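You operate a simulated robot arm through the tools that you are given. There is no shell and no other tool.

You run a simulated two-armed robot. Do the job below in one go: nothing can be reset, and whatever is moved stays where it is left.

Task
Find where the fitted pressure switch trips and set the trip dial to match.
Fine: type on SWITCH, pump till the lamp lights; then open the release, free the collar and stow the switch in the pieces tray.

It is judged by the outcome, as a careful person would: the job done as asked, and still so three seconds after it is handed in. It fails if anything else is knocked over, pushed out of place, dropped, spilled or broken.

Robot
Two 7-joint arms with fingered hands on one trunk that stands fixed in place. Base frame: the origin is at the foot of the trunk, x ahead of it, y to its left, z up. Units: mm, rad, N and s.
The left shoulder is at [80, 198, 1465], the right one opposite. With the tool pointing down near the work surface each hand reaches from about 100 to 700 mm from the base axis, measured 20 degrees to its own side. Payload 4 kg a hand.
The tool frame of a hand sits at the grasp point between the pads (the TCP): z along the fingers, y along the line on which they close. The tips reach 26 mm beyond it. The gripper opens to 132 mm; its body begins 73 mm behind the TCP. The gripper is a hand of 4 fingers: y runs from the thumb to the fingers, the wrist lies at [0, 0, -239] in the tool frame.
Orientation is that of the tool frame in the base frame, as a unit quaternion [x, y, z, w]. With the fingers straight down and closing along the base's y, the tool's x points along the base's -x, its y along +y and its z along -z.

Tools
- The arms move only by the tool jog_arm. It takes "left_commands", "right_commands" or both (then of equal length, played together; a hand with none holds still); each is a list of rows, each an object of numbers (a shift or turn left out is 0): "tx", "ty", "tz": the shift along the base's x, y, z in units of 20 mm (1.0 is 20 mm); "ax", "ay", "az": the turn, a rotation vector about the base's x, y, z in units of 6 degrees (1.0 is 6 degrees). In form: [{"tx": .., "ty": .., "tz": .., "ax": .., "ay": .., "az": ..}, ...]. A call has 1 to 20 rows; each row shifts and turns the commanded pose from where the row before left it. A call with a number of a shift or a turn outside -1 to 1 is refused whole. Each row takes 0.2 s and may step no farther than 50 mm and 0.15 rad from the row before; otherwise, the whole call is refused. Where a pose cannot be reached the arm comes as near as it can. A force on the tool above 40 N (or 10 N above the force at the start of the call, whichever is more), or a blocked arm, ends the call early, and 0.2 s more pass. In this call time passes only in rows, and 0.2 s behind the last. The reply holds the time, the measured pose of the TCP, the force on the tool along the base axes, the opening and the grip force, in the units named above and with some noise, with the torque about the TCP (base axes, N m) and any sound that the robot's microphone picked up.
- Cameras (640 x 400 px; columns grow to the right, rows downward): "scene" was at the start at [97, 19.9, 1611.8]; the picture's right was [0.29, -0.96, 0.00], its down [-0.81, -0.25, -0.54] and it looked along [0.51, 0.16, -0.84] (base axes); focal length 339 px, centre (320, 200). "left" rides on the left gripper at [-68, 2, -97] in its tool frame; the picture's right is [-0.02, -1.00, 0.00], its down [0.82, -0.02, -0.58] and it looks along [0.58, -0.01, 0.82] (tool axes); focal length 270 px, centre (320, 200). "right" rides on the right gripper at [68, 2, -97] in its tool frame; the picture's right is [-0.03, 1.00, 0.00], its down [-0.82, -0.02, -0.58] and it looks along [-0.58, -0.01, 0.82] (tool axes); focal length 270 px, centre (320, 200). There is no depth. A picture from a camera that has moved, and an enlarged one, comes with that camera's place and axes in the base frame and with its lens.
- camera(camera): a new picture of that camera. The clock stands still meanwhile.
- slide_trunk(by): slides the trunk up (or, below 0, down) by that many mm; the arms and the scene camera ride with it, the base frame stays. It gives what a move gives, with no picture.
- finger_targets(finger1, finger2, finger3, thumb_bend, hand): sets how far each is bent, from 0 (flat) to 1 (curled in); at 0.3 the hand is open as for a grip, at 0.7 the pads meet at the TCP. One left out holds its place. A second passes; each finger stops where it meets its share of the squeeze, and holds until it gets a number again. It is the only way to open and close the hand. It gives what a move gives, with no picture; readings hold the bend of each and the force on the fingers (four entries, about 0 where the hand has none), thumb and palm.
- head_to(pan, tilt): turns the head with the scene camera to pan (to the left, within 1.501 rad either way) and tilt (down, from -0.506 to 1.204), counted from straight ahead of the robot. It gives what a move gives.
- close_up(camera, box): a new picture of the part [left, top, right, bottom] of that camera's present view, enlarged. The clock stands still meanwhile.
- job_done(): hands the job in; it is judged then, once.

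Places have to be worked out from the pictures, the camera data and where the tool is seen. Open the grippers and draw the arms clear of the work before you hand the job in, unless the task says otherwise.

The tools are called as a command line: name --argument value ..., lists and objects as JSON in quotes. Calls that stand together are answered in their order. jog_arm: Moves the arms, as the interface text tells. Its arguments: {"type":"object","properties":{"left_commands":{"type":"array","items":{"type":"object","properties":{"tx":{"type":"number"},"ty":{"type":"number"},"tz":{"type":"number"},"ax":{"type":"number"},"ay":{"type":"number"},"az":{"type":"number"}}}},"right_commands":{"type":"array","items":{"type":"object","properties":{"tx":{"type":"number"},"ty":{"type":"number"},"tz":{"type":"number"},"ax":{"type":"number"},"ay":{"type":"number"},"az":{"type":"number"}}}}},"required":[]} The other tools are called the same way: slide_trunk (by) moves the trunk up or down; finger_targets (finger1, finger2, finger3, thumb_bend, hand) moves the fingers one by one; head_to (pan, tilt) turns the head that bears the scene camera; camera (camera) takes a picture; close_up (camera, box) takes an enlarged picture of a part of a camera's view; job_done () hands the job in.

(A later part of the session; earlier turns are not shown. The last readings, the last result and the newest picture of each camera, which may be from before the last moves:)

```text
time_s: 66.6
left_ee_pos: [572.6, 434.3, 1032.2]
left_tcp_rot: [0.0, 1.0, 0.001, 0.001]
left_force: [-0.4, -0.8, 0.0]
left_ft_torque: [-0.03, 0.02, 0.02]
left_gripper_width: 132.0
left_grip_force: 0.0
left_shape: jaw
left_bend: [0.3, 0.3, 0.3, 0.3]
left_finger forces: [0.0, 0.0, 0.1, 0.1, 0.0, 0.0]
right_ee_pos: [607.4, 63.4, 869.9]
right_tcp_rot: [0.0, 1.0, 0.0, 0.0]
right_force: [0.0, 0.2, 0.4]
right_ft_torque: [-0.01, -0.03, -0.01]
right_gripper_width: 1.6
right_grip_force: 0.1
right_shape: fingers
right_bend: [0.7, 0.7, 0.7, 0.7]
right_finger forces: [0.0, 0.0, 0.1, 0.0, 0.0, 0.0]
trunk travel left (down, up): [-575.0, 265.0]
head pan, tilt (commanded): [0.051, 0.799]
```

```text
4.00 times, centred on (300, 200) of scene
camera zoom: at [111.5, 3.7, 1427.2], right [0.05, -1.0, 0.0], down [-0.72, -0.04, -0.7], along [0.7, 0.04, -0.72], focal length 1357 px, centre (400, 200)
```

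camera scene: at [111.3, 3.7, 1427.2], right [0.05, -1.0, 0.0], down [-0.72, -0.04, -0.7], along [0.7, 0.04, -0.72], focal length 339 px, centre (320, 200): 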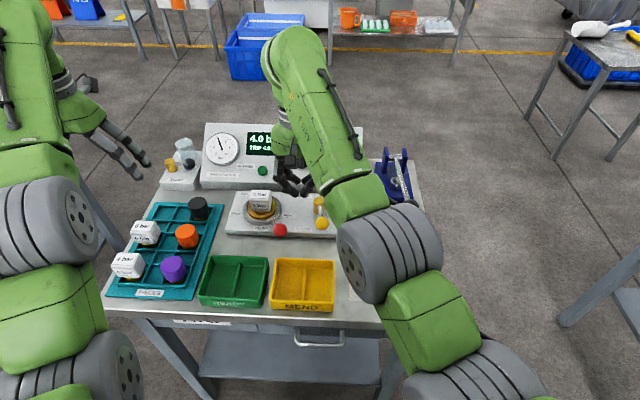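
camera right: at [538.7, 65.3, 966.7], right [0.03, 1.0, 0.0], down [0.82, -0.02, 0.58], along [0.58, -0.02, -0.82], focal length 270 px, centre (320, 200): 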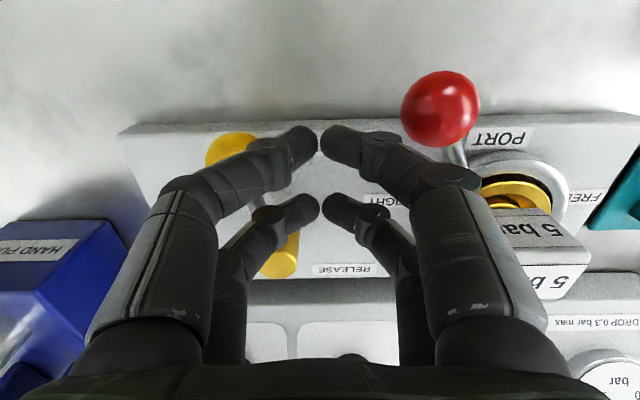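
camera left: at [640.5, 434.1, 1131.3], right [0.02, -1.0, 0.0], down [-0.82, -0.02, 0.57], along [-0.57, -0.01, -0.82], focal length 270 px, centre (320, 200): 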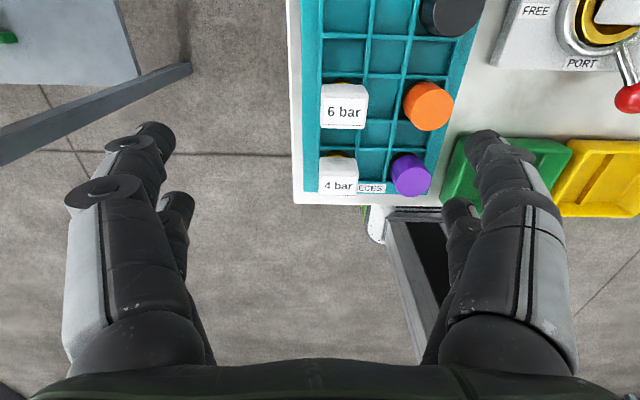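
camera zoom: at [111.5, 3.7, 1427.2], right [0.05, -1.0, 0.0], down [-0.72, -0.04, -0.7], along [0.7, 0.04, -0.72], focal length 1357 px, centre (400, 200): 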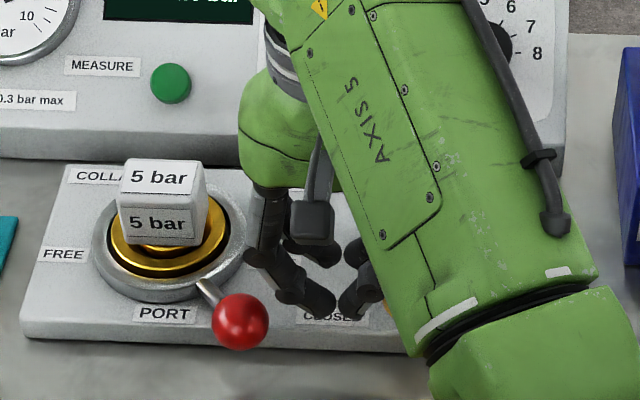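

The tips are between the two balls without touching either. I'll sweep them toward -y and round the lever's arc, the first half and then a check.

jog_arm --right_commands '[{"tx": -0.67, "ty": -0.37}, {"tx": -0.16, "ty": -0.42}, {"tx": -0.16, "ty": -0.42}, {"tx": -0.02, "ty": -0.41}, {"tx": -0.02, "ty": -0.41}, {"tx": 0.09, "ty": -0.43}, {"tx": 0.09, "ty": -0.43}]'

camera --camera "right"

close_up --camera "scene" --box '[220, 120, 380, 250]'

```text
time_s: 68.2
left_ee_pos: [572.9, 433.1, 1033.4]
left_tcp_rot: [0.0, 1.0, 0.001, 0.002]
left_force: [0.1, 0.2, -0.3]
left_ft_torque: [-0.02, 0.02, -0.01]
left_gripper_width: 131.7
left_grip_force: 0.0
left_shape: jaw
left_bend: [0.3, 0.3, 0.3, 0.3]
left_finger forces: [0.0, 0.0, 0.0, 0.0, 0.1, 0.1]
right_ee_pos: [589.2, 5.1, 869.6]
right_tcp_rot: [0.0, 1.0, 0.0, 0.0]
right_force: [-0.5, 0.3, 0.0]
right_ft_torque: [0.01, -0.02, 0.01]
right_gripper_width: 1.5
right_grip_force: 0.3
right_shape: fingers
right_bend: [0.7, 0.7, 0.7, 0.7]
right_finger forces: [0.1, 0.0, 0.9, 0.0, 0.0, 0.1]
trunk travel left (down, up): [-575.0, 265.0]
head pan, tilt (commanded): [0.051, 0.799]
```

```text
taken
camera right: at [520.8, 6.9, 966.6], right [0.03, 1.0, 0.0], down [0.82, -0.02, 0.58], along [0.58, -0.02, -0.82], focal length 270 px, centre (320, 200)
```

right: 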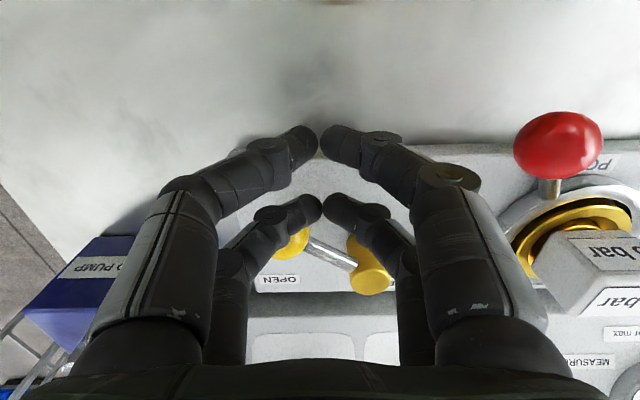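

```text
3.08 times, centred on (300, 185) of scene
camera zoom: at [111.0, 3.5, 1427.2], right [0.05, -1.0, 0.0], down [-0.72, -0.04, -0.7], along [0.7, 0.04, -0.72], focal length 1044 px, centre (382, 246)
```

zoom: 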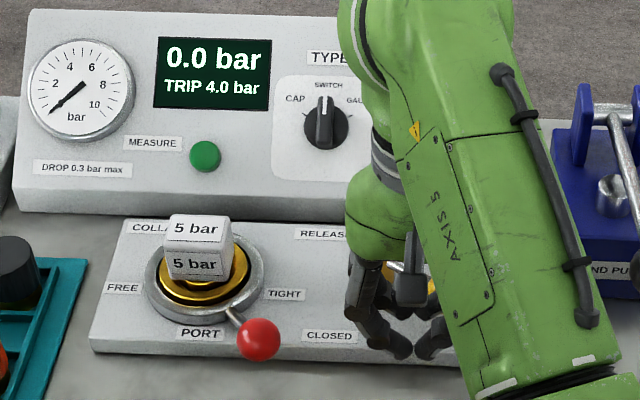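

Pressure fell to 0.0 with the lever about halfway. I'll keep pushing it on round to the OPEN stop.

jog_arm --right_commands '[{"tx": 0.22, "ty": -0.41}, {"tx": 0.22, "ty": -0.41}, {"tx": 0.33, "ty": -0.35}, {"tx": 0.33, "ty": -0.35}, {"tx": 0.4, "ty": -0.25}, {"tx": 0.4, "ty": -0.25}]'

camera --camera "right"

```text
time_s: 69.6
left_ee_pos: [571.2, 433.9, 1033.0]
left_tcp_rot: [0.0, 1.0, 0.001, 0.002]
left_force: [0.6, -1.2, 0.1]
left_ft_torque: [0.0, 0.0, -0.03]
left_gripper_width: 131.8
left_grip_force: 0.2
left_shape: jaw
left_bend: [0.3, 0.3, 0.3, 0.3]
left_finger forces: [0.0, 0.0, 0.0, 0.0, 0.0, 0.2]
right_ee_pos: [625.7, -35.2, 870.0]
right_tcp_rot: [0.0, 1.0, -0.001, 0.0]
right_force: [-7.0, 1.3, -1.0]
right_ft_torque: [0.03, 0.15, 0.09]
right_gripper_width: 1.3
right_grip_force: 3.2
right_shape: fingers
right_bend: [0.7, 0.68, 0.7, 0.7]
right_finger forces: [0.0, 7.3, 0.1, 0.0, 0.1, 0.1]
trunk travel left (down, up): [-575.0, 265.0]
head pan, tilt (commanded): [0.051, 0.799]
```

```text
taken
camera right: at [557.1, -32.9, 967.5], right [0.03, 1.0, 0.0], down [0.82, -0.02, 0.58], along [0.58, -0.02, -0.82], focal length 270 px, centre (320, 200)
```

right: 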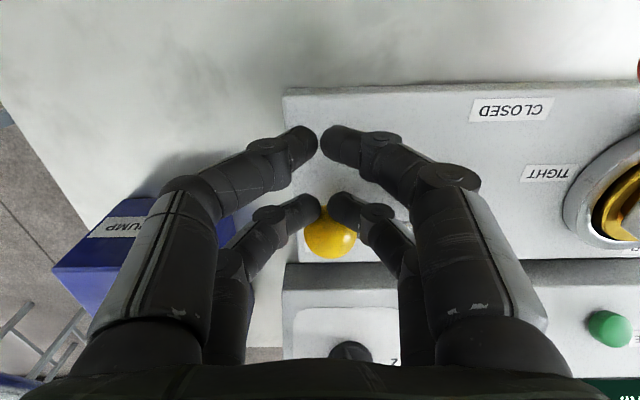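

The lever now points to OPEN and resistance has built to 7 N, so this looks like the stop. I'll nudge 4 mm more to confirm it.

jog_arm --right_commands '[{"tx": 0.2}]'

camera --camera "right"

```text
time_s: 70.0
left_ee_pos: [569.1, 433.9, 1035.7]
left_tcp_rot: [0.0, 1.0, 0.001, 0.003]
left_force: [0.1, 0.9, -0.1]
left_ft_torque: [0.02, -0.01, -0.02]
left_gripper_width: 131.9
left_grip_force: 0.0
left_shape: jaw
left_bend: [0.3, 0.3, 0.3, 0.3]
left_finger forces: [0.0, 0.0, 0.0, 0.0, 0.0, 0.0]
right_ee_pos: [628.2, -35.1, 871.2]
right_tcp_rot: [0.0, 1.0, 0.0, -0.001]
right_force: [-24.0, 1.9, -0.7]
right_ft_torque: [0.05, 0.51, 0.3]
right_gripper_width: 1.6
right_grip_force: 11.3
right_shape: fingers
right_bend: [0.7, 0.68, 0.7, 0.7]
right_finger forces: [0.1, 22.5, 0.1, 0.1, 0.0, 0.0]
trunk travel left (down, up): [-575.0, 265.0]
head pan, tilt (commanded): [0.051, 0.799]
```

```text
taken
camera right: at [558.7, -33.2, 968.1], right [0.02, 1.0, 0.0], down [0.82, -0.02, 0.58], along [0.58, -0.01, -0.82], focal length 270 px, centre (320, 200)
```

right: 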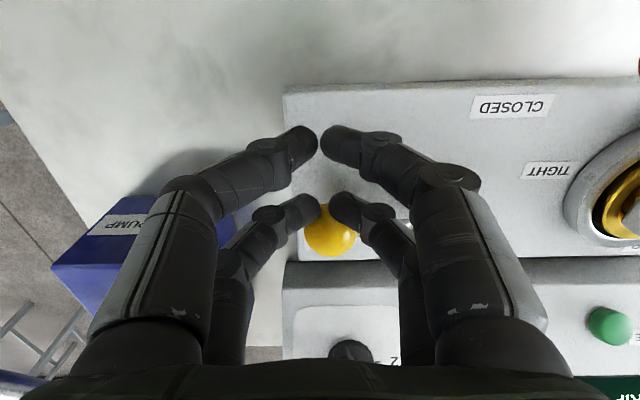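

That's the hard stop, so the release is fully open. I'll ease off, lift the right hand and park it to the right, clear of the pump.

jog_arm --right_commands '[{"tx": -0.7}, {"tz": 0.8}, {"tz": 0.9}, {"tz": 0.9}, {"tz": 0.9}, {"tz": 0.9}, {"tx": 0.1, "tz": 0.9}, {"tx": 0.1, "tz": 0.9}, {"tx": 0.1, "tz": 0.6}]'

camera --camera "scene"

```text
time_s: 72.0
left_ee_pos: [573.1, 433.7, 1032.8]
left_tcp_rot: [0.0, 1.0, 0.002, 0.001]
left_force: [-0.1, 0.0, -0.6]
left_ft_torque: [0.0, -0.02, -0.02]
left_gripper_width: 132.0
left_grip_force: 0.0
left_shape: jaw
left_bend: [0.3, 0.3, 0.3, 0.3]
left_finger forces: [0.0, 0.1, 0.0, 0.0, 0.0, 0.1]
right_ee_pos: [623.6, -35.9, 1006.3]
right_tcp_rot: [0.0, 1.0, -0.001, -0.001]
right_force: [0.4, -0.2, 0.1]
right_ft_torque: [0.06, 0.02, 0.01]
right_gripper_width: 1.7
right_grip_force: 0.1
right_shape: fingers
right_bend: [0.7, 0.7, 0.7, 0.7]
right_finger forces: [0.1, 0.0, 0.0, 0.0, 0.0, 0.1]
trunk travel left (down, up): [-575.0, 265.0]
head pan, tilt (commanded): [0.051, 0.799]
```

```text
taken
camera scene: at [111.3, 3.7, 1427.2], right [0.05, -1.0, 0.0], down [-0.72, -0.04, -0.7], along [0.7, 0.04, -0.72], focal length 339 px, centre (320, 200)
```

scene: 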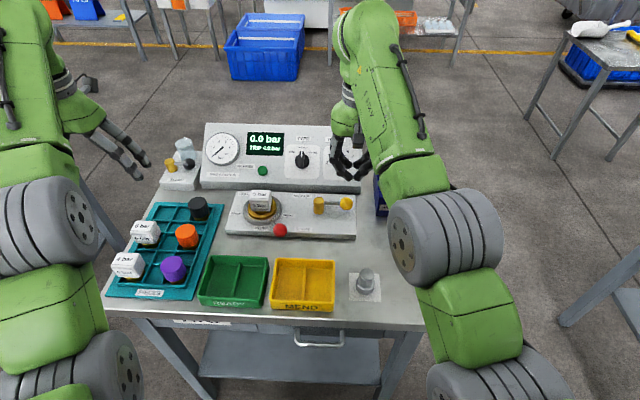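

Pressure is zero and the release is open. The right hand is well placed to free the collar too, so I'll return to the gap on the -y side of the red ball and sweep it toward FREE.

jog_arm --right_commands '[{"tx": -0.15, "ty": 1, "tz": -0.2}, {"tx": -0.15, "ty": 1, "tz": -0.2}, {"tx": -0.15, "ty": 1, "tz": -0.2}, {"tx": -0.15, "ty": 1, "tz": -0.2}, {"tx": -0.15, "ty": 0.9, "tz": -0.2}, {"tz": -0.95}, {"tz": -0.95}, {"tz": -0.95}, {"tz": -0.95}, {"tz": -0.95}, {"tz": -0.95}]'

camera --camera "right"

```text
time_s: 74.4
left_ee_pos: [574.4, 433.4, 1032.2]
left_tcp_rot: [0.0, 1.0, 0.002, 0.002]
left_force: [0.1, 0.2, -0.2]
left_ft_torque: [0.01, 0.03, 0.02]
left_gripper_width: 131.9
left_grip_force: 0.2
left_shape: jaw
left_bend: [0.3, 0.3, 0.3, 0.3]
left_finger forces: [0.1, 0.1, 0.0, 0.0, 0.1, 0.0]
right_ee_pos: [608.6, 62.9, 871.3]
right_tcp_rot: [0.0, 1.0, 0.0, 0.0]
right_force: [-0.4, 0.5, -0.1]
right_ft_torque: [0.0, 0.01, -0.01]
right_gripper_width: 1.3
right_grip_force: 0.0
right_shape: fingers
right_bend: [0.7, 0.7, 0.7, 0.7]
right_finger forces: [0.0, 0.0, 0.0, 0.0, 0.1, 0.0]
trunk travel left (down, up): [-575.0, 265.0]
head pan, tilt (commanded): [0.051, 0.799]
```

```text
taken
camera right: at [539.0, 64.7, 967.6], right [0.03, 1.0, 0.0], down [0.82, -0.02, 0.58], along [0.58, -0.02, -0.82], focal length 270 px, centre (320, 200)
```

right: 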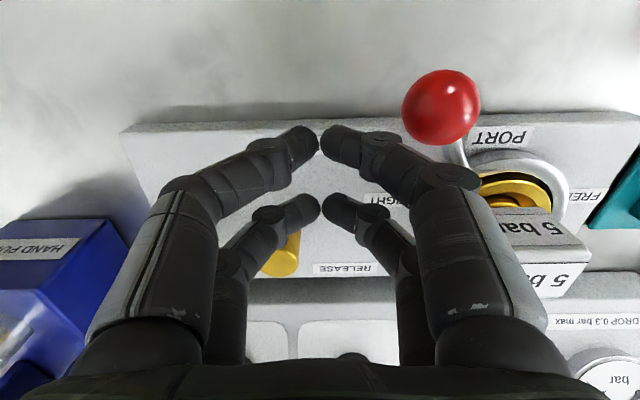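

The tips are in the gap again with the red ball to the left. I'll push it toward +y along the first half of its arc and check.

jog_arm --right_commands '[{"tx": -0.115, "ty": 0.53}, {"tx": -0.115, "ty": 0.53}, {"tx": -0.43, "ty": 0.56}, {"tx": -0.43, "ty": 0.56}, {"tx": -0.345, "ty": 0.51}, {"tx": -0.345, "ty": 0.51}, {"tx": -0.345, "ty": 0.51}]'

camera --camera "right"

close_up --camera "scene" --box '[200, 150, 360, 260]'

```text
time_s: 76.0
left_ee_pos: [572.6, 433.6, 1033.4]
left_tcp_rot: [0.0, 1.0, 0.003, 0.001]
left_force: [-0.2, 0.1, -0.2]
left_ft_torque: [0.03, -0.01, 0.01]
left_gripper_width: 131.9
left_grip_force: 0.0
left_shape: jaw
left_bend: [0.3, 0.3, 0.3, 0.3]
left_finger forces: [0.0, 0.0, 0.0, 0.1, 0.0, 0.1]
right_ee_pos: [565.2, 135.5, 870.6]
right_tcp_rot: [-0.001, 1.0, -0.001, 0.0]
right_force: [-0.5, -1.0, 0.8]
right_ft_torque: [-0.01, -0.01, 0.02]
right_gripper_width: 0.2
right_grip_force: 0.4
right_shape: fingers
right_bend: [0.7, 0.7, 0.7, 0.7]
right_finger forces: [1.3, 0.1, 0.0, 0.1, 0.0, 0.0]
trunk travel left (down, up): [-575.0, 265.0]
head pan, tilt (commanded): [0.051, 0.799]
```

```text
taken
camera right: at [496.8, 138.6, 968.0], right [0.03, 1.0, 0.0], down [0.82, -0.02, 0.58], along [0.58, -0.02, -0.82], focal length 270 px, centre (320, 200)
```

right: 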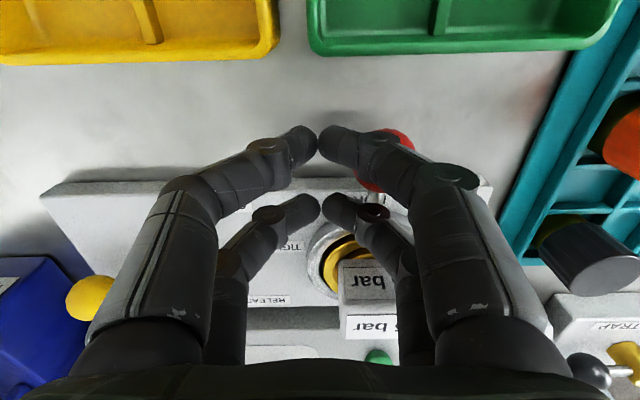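

```text
3.64 times, centred on (280, 205) of scene
camera zoom: at [110.7, 4.0, 1427.3], right [0.05, -1.0, 0.0], down [-0.72, -0.04, -0.7], along [0.7, 0.04, -0.72], focal length 1234 px, centre (466, 182)
```

zoom: 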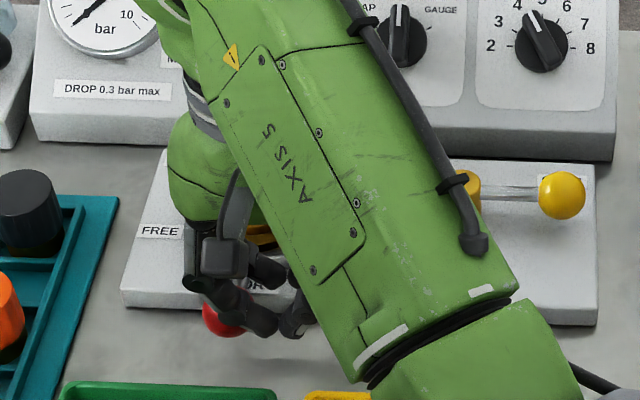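

The ball follows. I'll continue the sweep toward FREE.

jog_arm --right_commands '[{"tx": -0.217, "ty": 0.55}, {"tx": -0.217, "ty": 0.55}, {"tx": -0.217, "ty": 0.55}, {"tx": 0.04, "ty": 0.43}, {"tx": 0.04, "ty": 0.43}, {"tx": 0.04, "ty": 0.43}]'

camera --camera "right"

close_up --camera "scene" --box '[180, 150, 340, 260]'

```text
time_s: 77.4
left_ee_pos: [571.6, 432.4, 1033.7]
left_tcp_rot: [0.0, 1.0, 0.002, 0.002]
left_force: [-0.6, 0.5, -0.7]
left_ft_torque: [0.05, -0.01, 0.01]
left_gripper_width: 131.7
left_grip_force: 0.0
left_shape: jaw
left_bend: [0.3, 0.3, 0.3, 0.3]
left_finger forces: [0.0, 0.0, 0.0, 0.0, 0.0, 0.0]
right_ee_pos: [553.9, 194.3, 872.1]
right_tcp_rot: [0.0, 1.0, 0.0, 0.0]
right_force: [0.6, -4.4, 5.4]
right_ft_torque: [0.08, -0.1, -0.12]
right_gripper_width: 0.9
right_grip_force: 3.6
right_shape: fingers
right_bend: [0.7, 0.71, 0.68, 0.7]
right_finger forces: [0.0, 6.8, 0.0, 0.0, 0.0, 0.1]
trunk travel left (down, up): [-575.0, 265.0]
head pan, tilt (commanded): [0.051, 0.799]
```

```text
taken
camera right: at [485.6, 196.7, 969.0], right [0.03, 1.0, 0.0], down [0.82, -0.02, 0.58], along [0.58, -0.02, -0.82], focal length 270 px, centre (320, 200)
```

right: 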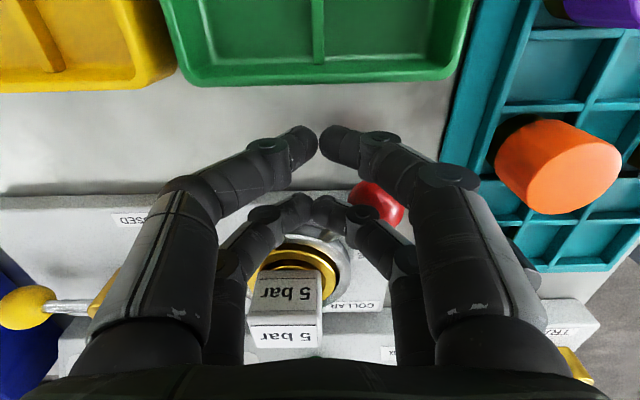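

```text
3.64 times, centred on (260, 205) of scene
camera zoom: at [109.9, 2.4, 1427.3], right [0.05, -1.0, 0.0], down [-0.72, -0.04, -0.7], along [0.7, 0.04, -0.72], focal length 1234 px, centre (538, 182)
```

zoom: 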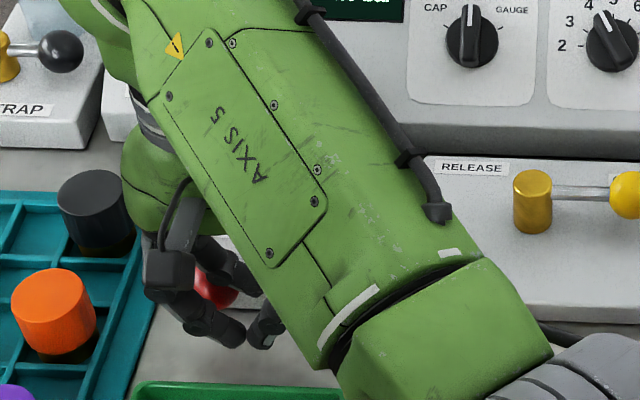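

The red ball is now at about (571, 225), a mirror image of where it started, with force building to 7 N. I'll nudge 5 mm further to confirm the stop.

jog_arm --right_commands '[{"tx": 0.12, "ty": 0.2}]'

camera --camera "right"

```text
time_s: 77.8
left_ee_pos: [571.1, 432.3, 1033.6]
left_tcp_rot: [0.0, 1.0, 0.001, 0.002]
left_force: [0.0, 0.4, 0.5]
left_ft_torque: [0.0, 0.0, 0.0]
left_gripper_width: 131.7
left_grip_force: 0.0
left_shape: jaw
left_bend: [0.3, 0.3, 0.3, 0.3]
left_finger forces: [0.0, 0.1, 0.0, 0.0, 0.1, 0.0]
right_ee_pos: [555.9, 200.2, 873.8]
right_tcp_rot: [0.0, 1.0, 0.0, 0.001]
right_force: [-2.6, -7.5, 6.6]
right_ft_torque: [0.07, -0.09, -0.04]
right_gripper_width: 0.4
right_grip_force: 6.1
right_shape: fingers
right_bend: [0.7, 0.72, 0.68, 0.7]
right_finger forces: [0.0, 11.6, 0.1, 0.1, 0.0, 0.0]
trunk travel left (down, up): [-575.0, 265.0]
head pan, tilt (commanded): [0.051, 0.799]
```

```text
taken
camera right: at [487.6, 200.7, 969.9], right [0.03, 1.0, 0.0], down [0.82, -0.02, 0.58], along [0.58, -0.01, -0.82], focal length 270 px, centre (320, 200)
```

right: 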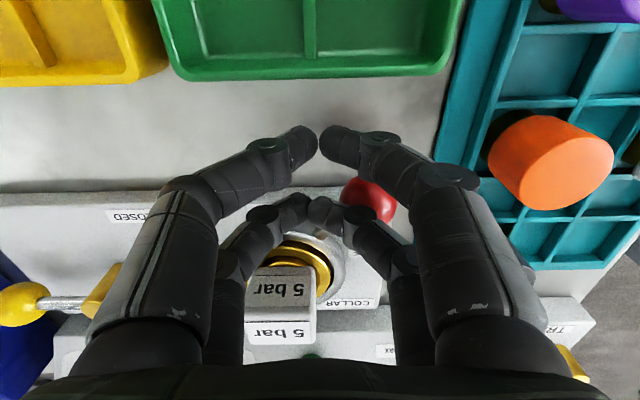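

The ball didn't move, so the collar is at its FREE stop. I'll back off, lift and retire the right hand to the right side.

jog_arm --right_commands '[{"tx": -0.2, "ty": -0.7}, {"tz": 0.7}, {"tz": 0.9}, {"tz": 0.9}, {"tz": 0.9}, {"tx": 0.1, "tz": 0.9}, {"tx": 0.2, "ty": -0.3, "tz": 0.9}, {"tx": 0.3, "ty": -0.6, "tz": 0.9}, {"tx": 0.4, "ty": -1, "tz": 0.3}, {"tx": 0.4, "ty": -1}, {"tx": 0.4, "ty": -1}, {"tx": 0.3, "ty": -1}, {"tx": 0.2, "ty": -1}, {"tx": 0.1, "ty": -1}, {"ty": -1}, {"ty": -1}, {"ty": -1}, {"ty": -1}, {"ty": -1}, {"ty": -1}]'

camera --camera "scene"

```text
time_s: 82.0
left_ee_pos: [572.6, 432.3, 1032.8]
left_tcp_rot: [0.0, 1.0, 0.002, 0.002]
left_force: [0.3, 0.1, 1.3]
left_ft_torque: [0.0, 0.03, 0.0]
left_gripper_width: 132.4
left_grip_force: 0.0
left_shape: jaw
left_bend: [0.3, 0.3, 0.3, 0.3]
left_finger forces: [0.1, 0.0, 0.0, 0.1, 0.0, 0.0]
right_ee_pos: [602.4, -72.9, 1001.4]
right_tcp_rot: [-0.001, 1.0, 0.0, 0.0]
right_force: [0.4, -0.2, -0.5]
right_ft_torque: [-0.02, -0.02, 0.0]
right_gripper_width: 1.0
right_grip_force: 0.0
right_shape: fingers
right_bend: [0.7, 0.7, 0.7, 0.7]
right_finger forces: [0.0, 0.0, 0.0, 0.0, 0.1, 0.1]
trunk travel left (down, up): [-575.0, 265.0]
head pan, tilt (commanded): [0.051, 0.799]
```

```text
taken
camera scene: at [111.2, 3.0, 1427.3], right [0.05, -1.0, 0.0], down [-0.72, -0.04, -0.7], along [0.7, 0.04, -0.72], focal length 339 px, centre (320, 200)
```

scene: 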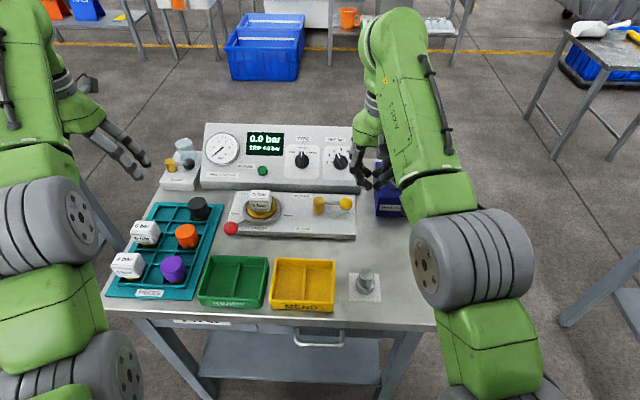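

Clear of the port. I'll shift slightly forward and up so the fingers pass well over the pump lever, then continue right to park.

jog_arm --right_commands '[{"tx": 0.9, "tz": 0.5}, {"tx": 0.6, "ty": -0.3, "tz": 0.5}, {"ty": -1}, {"ty": -1}, {"ty": -1}, {"ty": -1}, {"ty": -1}, {"ty": -1}, {"ty": -1}, {"ty": -1}, {"ty": -1}, {"ty": -1}, {"ty": -1}, {"tx": -0.5, "ty": -1}]'

close_up --camera "scene" --box '[210, 170, 370, 260]'

close_up --camera "scene" --box '[230, 120, 370, 200]'

close_up --camera "scene" --box '[95, 180, 245, 310]'

camera --camera "left"

```text
time_s: 85.0
left_ee_pos: [573.0, 432.3, 1033.6]
left_tcp_rot: [0.0, 1.0, 0.002, 0.002]
left_force: [-0.6, -0.5, -0.2]
left_ft_torque: [-0.01, 0.01, -0.02]
left_gripper_width: 131.7
left_grip_force: 0.0
left_shape: jaw
left_bend: [0.3, 0.3, 0.3, 0.3]
left_finger forces: [0.0, 0.0, 0.1, 0.0, 0.1, 0.0]
right_ee_pos: [622.8, -319.7, 1019.3]
right_tcp_rot: [0.0, 1.0, 0.0, 0.0]
right_force: [0.0, 0.0, 0.3]
right_ft_torque: [0.04, 0.01, -0.01]
right_gripper_width: 0.6
right_grip_force: 0.1
right_shape: fingers
right_bend: [0.7, 0.7, 0.7, 0.7]
right_finger forces: [0.0, 0.0, 0.0, 0.0, 0.0, 0.0]
trunk travel left (down, up): [-575.0, 265.0]
head pan, tilt (commanded): [0.051, 0.799]
```

```text
4.00 times, centred on (290, 215) of scene
camera zoom: at [110.6, 2.8, 1427.3], right [0.05, -1.0, 0.0], down [-0.72, -0.04, -0.7], along [0.7, 0.04, -0.72], focal length 1357 px, centre (440, 140)
```

zoom: 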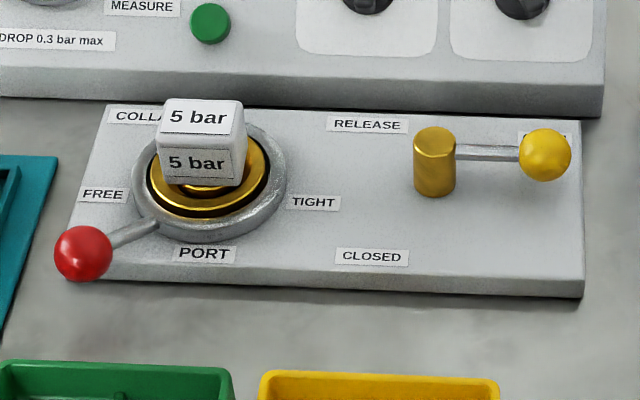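

```text
4.57 times, centred on (300, 160) of scene
camera zoom: at [110.6, 2.8, 1427.3], right [0.05, -1.0, 0.0], down [-0.72, -0.04, -0.7], along [0.7, 0.04, -0.72], focal length 1551 px, centre (411, 383)
```

zoom: 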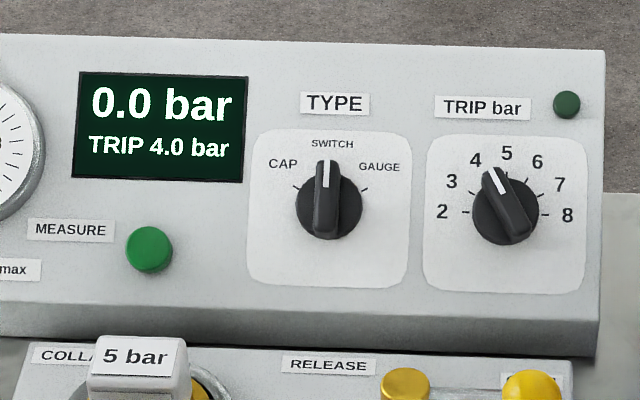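

```text
3.08 times, centred on (170, 245) of scene
camera zoom: at [110.6, 2.8, 1427.3], right [0.05, -1.0, 0.0], down [-0.72, -0.04, -0.7], along [0.7, 0.04, -0.72], focal length 1044 px, centre (782, 62)
```

zoom: 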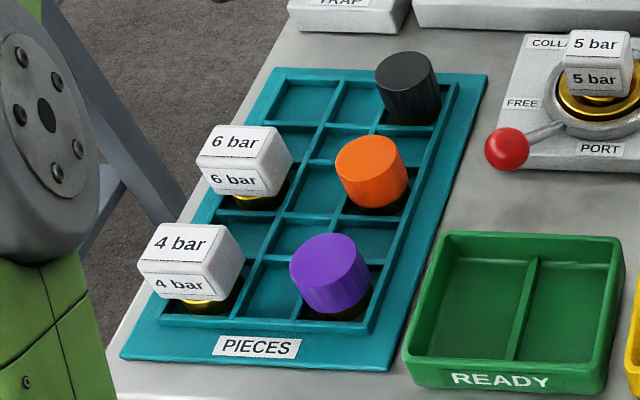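

```text
taken
camera left: at [640.1, 433.5, 1131.8], right [0.02, -1.0, 0.0], down [-0.82, -0.02, 0.57], along [-0.57, -0.01, -0.82], focal length 270 px, centre (320, 200)
```

left: 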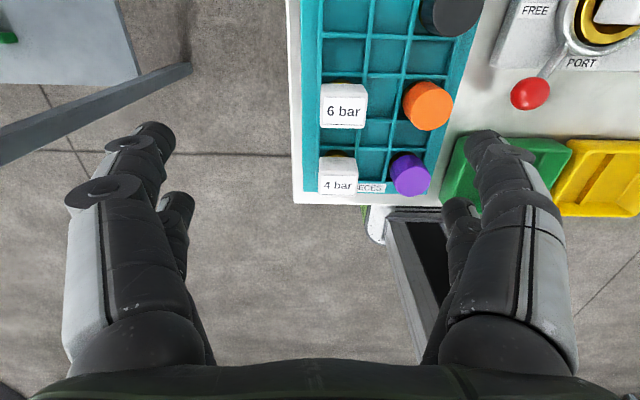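

Everything reads as intended: TYPE on SWITCH, TRIP on 4, release OPEN, collar FREE and 0.0 bar. Next is the switch, so I'll look closely at the tray cells and at the switch in the port.

close_up --camera "scene" --box '[110, 195, 230, 275]'

close_up --camera "scene" --box '[236, 178, 296, 228]'

close_up --camera "left" --box '[280, 0, 480, 220]'

```text
5.00 times, centred on (170, 235) of scene
camera zoom: at [110.6, 2.8, 1427.3], right [0.05, -1.0, 0.0], down [-0.72, -0.04, -0.7], along [0.7, 0.04, -0.72], focal length 1696 px, centre (1070, 25)
```

zoom: 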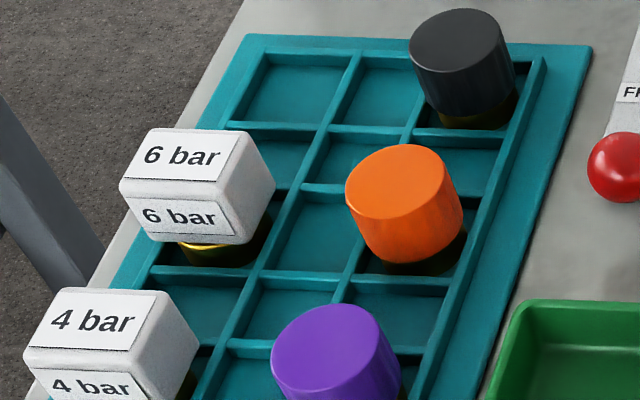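

```text
8.00 times, centred on (266, 203) of scene
camera zoom: at [110.6, 2.8, 1427.3], right [0.05, -1.0, 0.0], down [-0.72, -0.04, -0.7], along [0.7, 0.04, -0.72], focal length 2714 px, centre (752, 176)
```

zoom: 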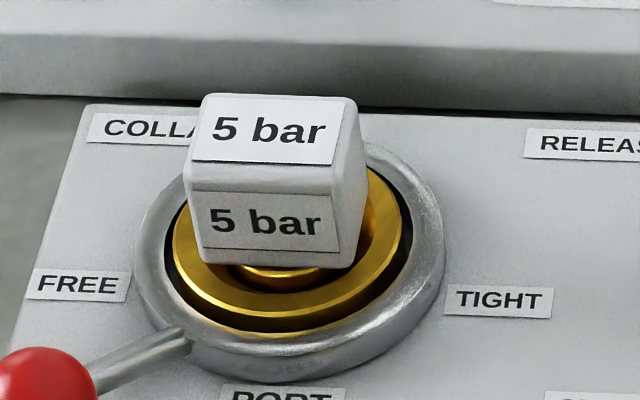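

```text
1.82 times, centred on (380, 110) of left
camera zoom: at [640.1, 433.5, 1131.8], right [0.02, -1.0, 0.0], down [-0.82, -0.02, 0.57], along [-0.57, -0.01, -0.82], focal length 491 px, centre (211, 364)
```

zoom: 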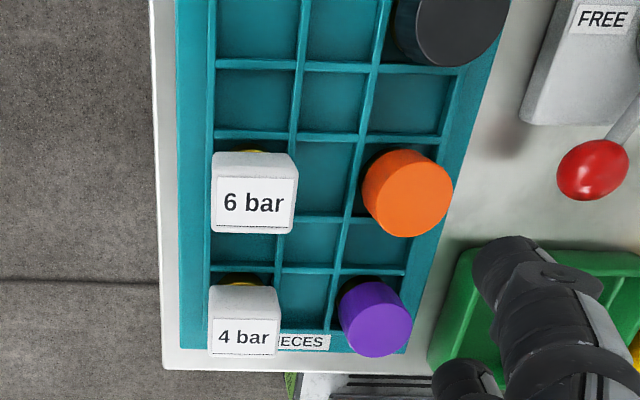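

The tray is a 3×5 grid with deep rows 1, 3 and 5. The row 1 cell of the left column, near (645, 408), is empty and lines up with the other two switches. I'll bring the left hand over the port to measure the switch.

jog_arm --left_commands '[{"tx": 0.257, "ty": -0.946, "tz": -0.1}, {"tx": 0.257, "ty": -0.946, "tz": -0.1}, {"tx": 0.257, "ty": -0.946, "tz": -0.1}, {"tx": 0.257, "ty": -0.946, "tz": -0.1}, {"tx": 0.257, "ty": -0.946, "tz": -0.1}, {"tx": 0.257, "ty": -0.946, "tz": -0.1}, {"tx": 0.257, "ty": -0.946, "tz": -0.1}, {"tx": 0.257, "ty": -0.946, "tz": -0.1}, {"tx": 0.257, "ty": -0.946, "tz": -0.1}, {"tx": 0.257, "ty": -0.946, "tz": -0.1}, {"tx": 0.257, "ty": -0.946, "tz": -0.1}, {"tx": 0.257, "ty": -0.946, "tz": -0.1}, {"tx": 0.257, "ty": -0.946, "tz": -0.1}, {"tx": 0.257, "ty": -0.946, "tz": -0.1}]'

camera --camera "left"

camera --camera "scene"

```text
time_s: 88.0
left_ee_pos: [643.9, 169.2, 1004.5]
left_tcp_rot: [0.001, 1.0, 0.002, 0.0]
left_force: [0.2, 0.7, 0.0]
left_ft_torque: [0.02, -0.03, 0.02]
left_gripper_width: 131.7
left_grip_force: 0.0
left_shape: jaw
left_bend: [0.3, 0.3, 0.3, 0.3]
left_finger forces: [0.1, 0.1, 0.0, 0.0, 0.1, 0.0]
right_ee_pos: [623.7, -319.0, 1017.9]
right_tcp_rot: [-0.001, 1.0, 0.0, 0.0]
right_force: [-0.4, 0.7, 0.9]
right_ft_torque: [0.0, 0.01, -0.01]
right_gripper_width: 0.8
right_grip_force: 0.1
right_shape: fingers
right_bend: [0.7, 0.7, 0.7, 0.7]
right_finger forces: [0.0, 0.0, 0.1, 0.0, 0.0, 0.0]
trunk travel left (down, up): [-575.0, 265.0]
head pan, tilt (commanded): [0.051, 0.799]
```

```text
taken
camera left: at [711.6, 169.0, 1103.4], right [0.03, -1.0, 0.0], down [-0.82, -0.02, 0.58], along [-0.58, -0.01, -0.82], focal length 270 px, centre (320, 200)
```

left: 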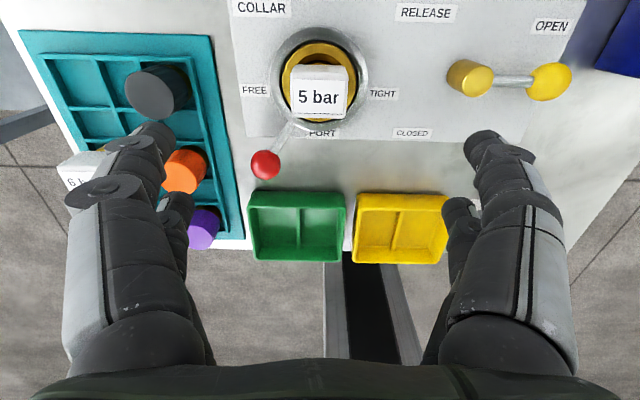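

```text
taken
camera scene: at [111.5, 2.8, 1427.2], right [0.05, -1.0, 0.0], down [-0.72, -0.04, -0.7], along [0.7, 0.04, -0.72], focal length 339 px, centre (320, 200)
```

scene: 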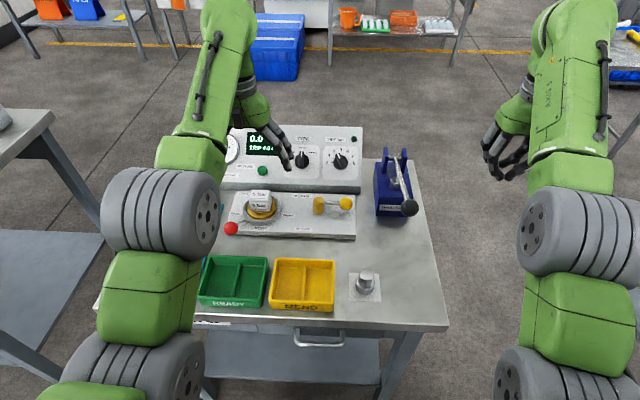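

The left camera sees the switch, collar and lever well. I'll zoom in to measure the switch block.

close_up --camera "left" --box '[240, 20, 400, 140]'

close_up --camera "left" --box '[0, 20, 260, 200]'

```text
3.33 times, centred on (320, 80) of left
camera zoom: at [711.6, 169.0, 1103.4], right [0.03, -1.0, 0.0], down [-0.82, -0.02, 0.58], along [-0.58, -0.01, -0.82], focal length 901 px, centre (320, 600)
```

zoom: 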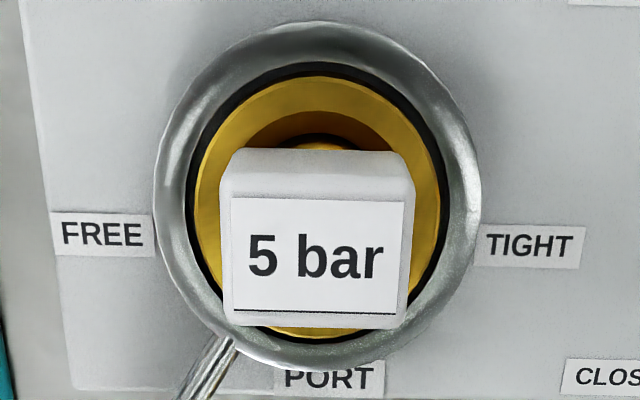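

```text
2.22 times, centred on (130, 110) of left
camera zoom: at [711.6, 169.0, 1103.4], right [0.03, -1.0, 0.0], down [-0.82, -0.02, 0.58], along [-0.58, -0.01, -0.82], focal length 601 px, centre (742, 400)
```

zoom: 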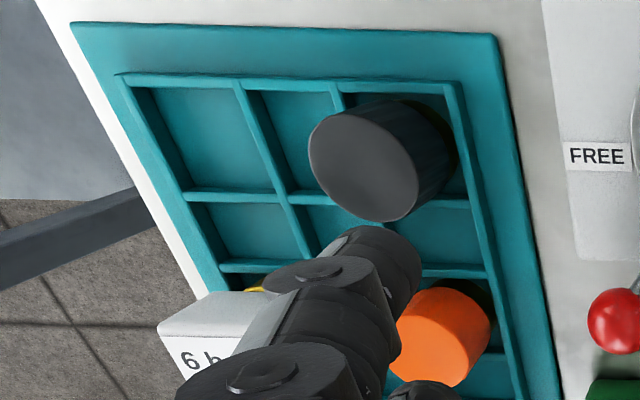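

The block's top centre triangulates to about (653, 169, 878) and it is about 44 mm wide, which fits between the digits. I'll narrow the left hand to about 80 mm and descend partway over it.

finger_targets --hand "left" --finger1 0.46 --finger2 0.46 --finger3 0.46 --thumb_bend 0.46

jog_arm --left_commands '[{"tx": 0.15, "tz": -0.9}, {"tx": 0.15, "tz": -0.9}, {"tx": 0.15, "tz": -0.9}, {"tz": -0.9}]'

camera --camera "left"

close_up --camera "scene" --box '[200, 110, 340, 250]'

```text
time_s: 89.0
left_ee_pos: [643.6, 169.9, 1004.3]
left_tcp_rot: [0.0, 1.0, 0.001, 0.002]
left_force: [-0.7, 0.1, 0.0]
left_ft_torque: [-0.02, 0.03, 0.0]
left_gripper_width: 80.5
left_grip_force: 0.0
left_shape: fingers
left_bend: [0.46, 0.46, 0.46, 0.46]
left_finger forces: [0.0, 0.0, 0.2, 0.0, 0.0, 0.0]
right_ee_pos: [624.5, -318.8, 1018.9]
right_tcp_rot: [0.0, 1.0, -0.001, 0.0]
right_force: [0.8, -1.4, 0.3]
right_ft_torque: [-0.02, -0.03, 0.0]
right_gripper_width: 0.9
right_grip_force: 0.0
right_shape: fingers
right_bend: [0.7, 0.7, 0.7, 0.7]
right_finger forces: [0.1, 0.1, 0.0, 0.0, 0.0, 0.0]
trunk travel left (down, up): [-575.0, 265.0]
head pan, tilt (commanded): [0.051, 0.799]
```

```text
time_s: 90.0
left_ee_pos: [654.2, 169.1, 933.3]
left_tcp_rot: [0.001, 1.0, 0.002, 0.002]
left_force: [0.7, 0.8, -0.5]
left_ft_torque: [0.01, 0.01, -0.01]
left_gripper_width: 79.9
left_grip_force: 0.0
left_shape: fingers
left_bend: [0.46, 0.46, 0.46, 0.46]
left_finger forces: [0.0, 0.0, 0.1, 0.0, 0.1, 0.0]
right_ee_pos: [623.7, -318.7, 1018.3]
right_tcp_rot: [0.0, 1.0, 0.0, 0.0]
right_force: [0.9, 0.4, -0.5]
right_ft_torque: [0.03, 0.0, -0.02]
right_gripper_width: 0.8
right_grip_force: 0.0
right_shape: fingers
right_bend: [0.7, 0.7, 0.7, 0.7]
right_finger forces: [0.0, 0.0, 0.0, 0.1, 0.1, 0.0]
trunk travel left (down, up): [-575.0, 265.0]
head pan, tilt (commanded): [0.051, 0.799]
```

```text
taken
camera left: at [720.8, 169.5, 1031.9], right [0.02, -1.0, 0.0], down [-0.82, -0.02, 0.57], along [-0.57, -0.01, -0.82], focal length 270 px, centre (320, 200)
```

left: 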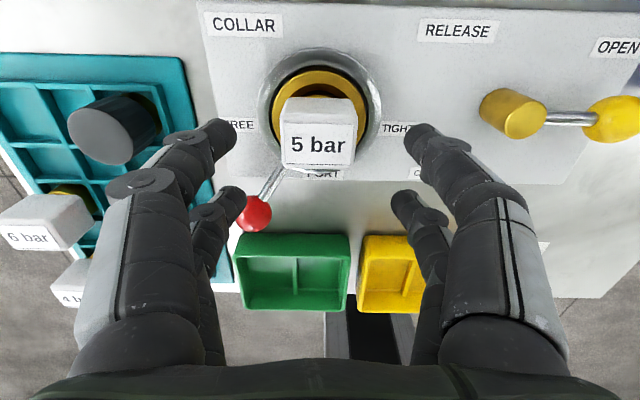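

```text
2.86 times, centred on (270, 180) of scene
camera zoom: at [111.6, 3.7, 1427.2], right [0.05, -1.0, 0.0], down [-0.72, -0.04, -0.7], along [0.7, 0.04, -0.72], focal length 969 px, centre (463, 257)
```

zoom: 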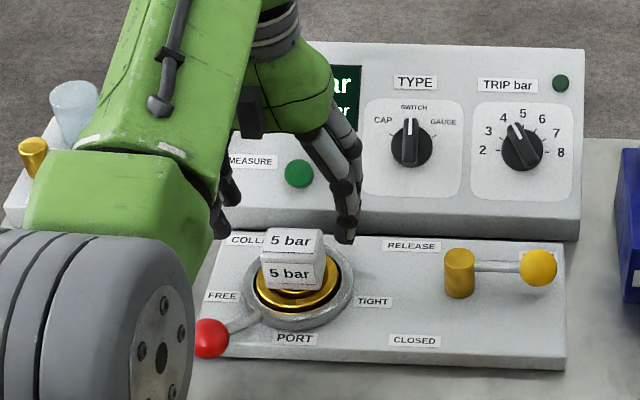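

The block is centred between the digits to within 2 mm. I'll descend to about z 875, with the tips just above the collar ring.

jog_arm --left_commands '[{"tx": -0.05, "tz": -0.75}, {"tz": -0.75}, {"tz": -0.75}, {"tz": -0.6}]'

camera --camera "left"

close_up --camera "scene" --box '[210, 160, 310, 250]'

```text
time_s: 91.0
left_ee_pos: [653.7, 169.8, 875.7]
left_tcp_rot: [0.0, 1.0, 0.001, 0.002]
left_force: [0.9, 0.7, -1.5]
left_ft_torque: [0.0, 0.02, -0.03]
left_gripper_width: 80.2
left_grip_force: 0.0
left_shape: fingers
left_bend: [0.46, 0.46, 0.46, 0.46]
left_finger forces: [0.0, 0.0, 0.1, 0.1, 0.1, 0.0]
right_ee_pos: [624.1, -318.1, 1017.9]
right_tcp_rot: [0.001, 1.0, 0.0, 0.0]
right_force: [-1.2, -0.1, 0.2]
right_ft_torque: [0.0, 0.01, 0.0]
right_gripper_width: 0.9
right_grip_force: 0.0
right_shape: fingers
right_bend: [0.7, 0.7, 0.7, 0.7]
right_finger forces: [0.0, 0.0, 0.0, 0.0, 0.0, 0.1]
trunk travel left (down, up): [-575.0, 265.0]
head pan, tilt (commanded): [0.051, 0.799]
```

```text
taken
camera left: at [720.3, 170.6, 973.4], right [0.02, -1.0, 0.0], down [-0.82, -0.02, 0.57], along [-0.57, -0.01, -0.82], focal length 270 px, centre (320, 200)
```

left: 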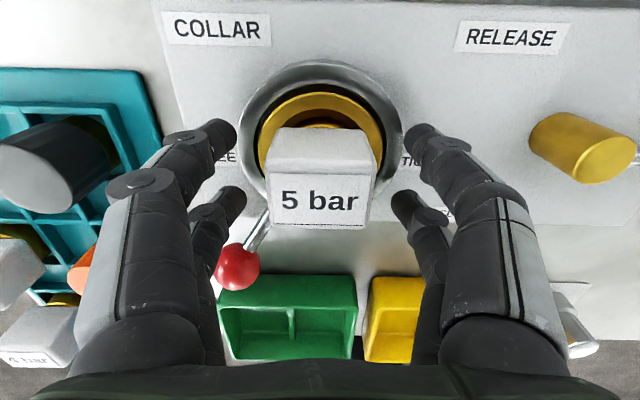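

```text
4.44 times, centred on (260, 205) of scene
camera zoom: at [111.4, 3.7, 1427.2], right [0.05, -1.0, 0.0], down [-0.72, -0.04, -0.7], along [0.7, 0.04, -0.72], focal length 1508 px, centre (587, 178)
```

zoom: 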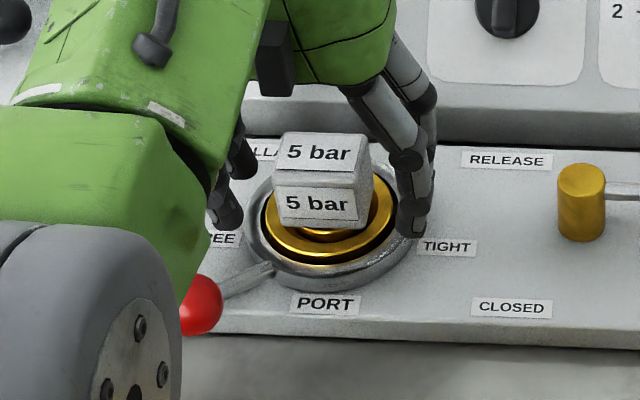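

The block is right at the TCP. I'll close the left digits on it.

finger_targets --hand "left" --finger1 0.75 --finger2 0.75 --finger3 0.75 --thumb_bend 0.75

camera --camera "left"

```text
time_s: 92.0
left_ee_pos: [651.9, 168.5, 874.9]
left_tcp_rot: [0.001, 1.0, 0.001, 0.001]
left_force: [-2.0, -6.9, 0.8]
left_ft_torque: [-0.3, 0.02, -0.06]
left_gripper_width: 41.2
left_grip_force: 23.3
left_shape: fingers
left_bend: [0.54, 0.59, 0.65, 0.66]
left_finger forces: [10.7, 9.7, 8.0, 0.0, 18.0, 0.0]
right_ee_pos: [623.0, -319.5, 1018.5]
right_tcp_rot: [0.0, 1.0, 0.0, 0.0]
right_force: [0.3, -0.2, -0.5]
right_ft_torque: [-0.01, -0.01, 0.02]
right_gripper_width: 0.9
right_grip_force: 0.0
right_shape: fingers
right_bend: [0.7, 0.7, 0.7, 0.7]
right_finger forces: [0.1, 0.0, 0.0, 0.0, 0.0, 0.1]
trunk travel left (down, up): [-575.0, 265.0]
head pan, tilt (commanded): [0.051, 0.799]
```

```text
taken
camera left: at [720.0, 168.6, 973.9], right [0.02, -1.0, 0.0], down [-0.82, -0.02, 0.57], along [-0.57, -0.01, -0.82], focal length 270 px, centre (320, 200)
```

left: 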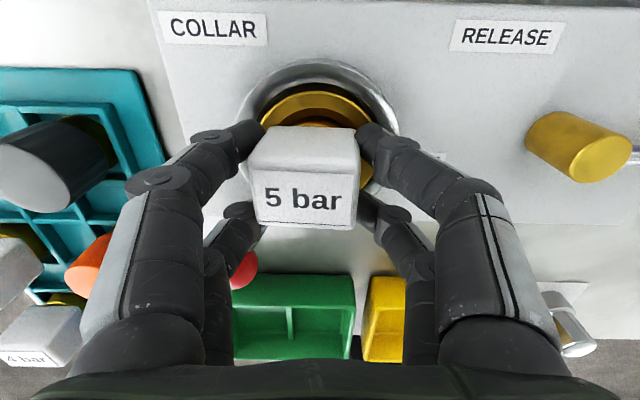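

The grip is solid, but the block was pushed a few mm toward +y with a 7 N side load. I'll shift the hand 4 mm toward -y to relieve that before lifting.

jog_arm --left_commands '[{"ty": -0.2}]'

camera --camera "left"

close_up --camera "scene" --box '[210, 160, 310, 250]'

```text
time_s: 92.4
left_ee_pos: [652.8, 166.7, 874.9]
left_tcp_rot: [-0.001, 1.0, 0.002, 0.002]
left_force: [-0.3, -1.6, -0.2]
left_ft_torque: [-0.06, -0.02, -0.02]
left_gripper_width: 41.2
left_grip_force: 22.6
left_shape: fingers
left_bend: [0.54, 0.58, 0.65, 0.66]
left_finger forces: [12.2, 11.0, 6.5, 0.1, 16.0, 0.1]
right_ee_pos: [624.3, -317.3, 1018.0]
right_tcp_rot: [0.0, 1.0, 0.0, 0.0]
right_force: [0.2, -0.4, 0.9]
right_ft_torque: [0.0, -0.01, 0.02]
right_gripper_width: 1.0
right_grip_force: 0.1
right_shape: fingers
right_bend: [0.7, 0.7, 0.7, 0.7]
right_finger forces: [0.1, 0.1, 0.0, 0.0, 0.0, 0.1]
trunk travel left (down, up): [-575.0, 265.0]
head pan, tilt (commanded): [0.051, 0.799]
```

```text
taken
camera left: at [720.0, 167.3, 973.7], right [0.03, -1.0, 0.0], down [-0.82, -0.02, 0.57], along [-0.57, -0.01, -0.82], focal length 270 px, centre (320, 200)
```

left: 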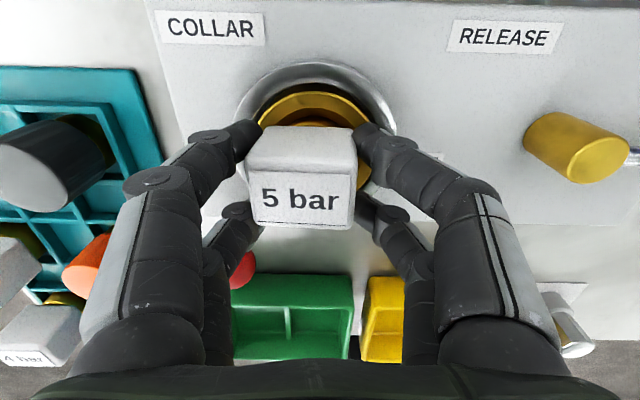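

```text
4.44 times, centred on (260, 205) of scene
camera zoom: at [111.2, 3.9, 1427.3], right [0.05, -1.0, 0.0], down [-0.72, -0.04, -0.7], along [0.7, 0.04, -0.72], focal length 1508 px, centre (587, 178)
```

zoom: 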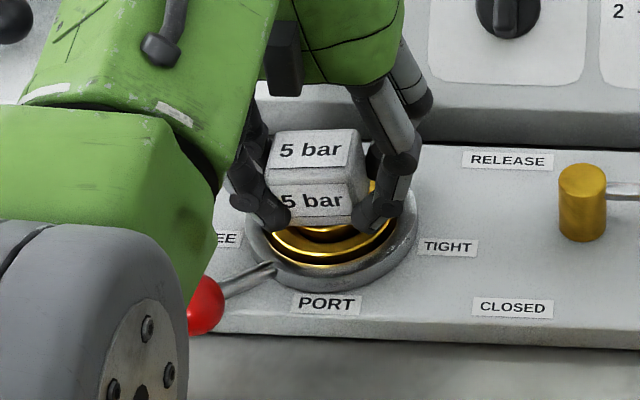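

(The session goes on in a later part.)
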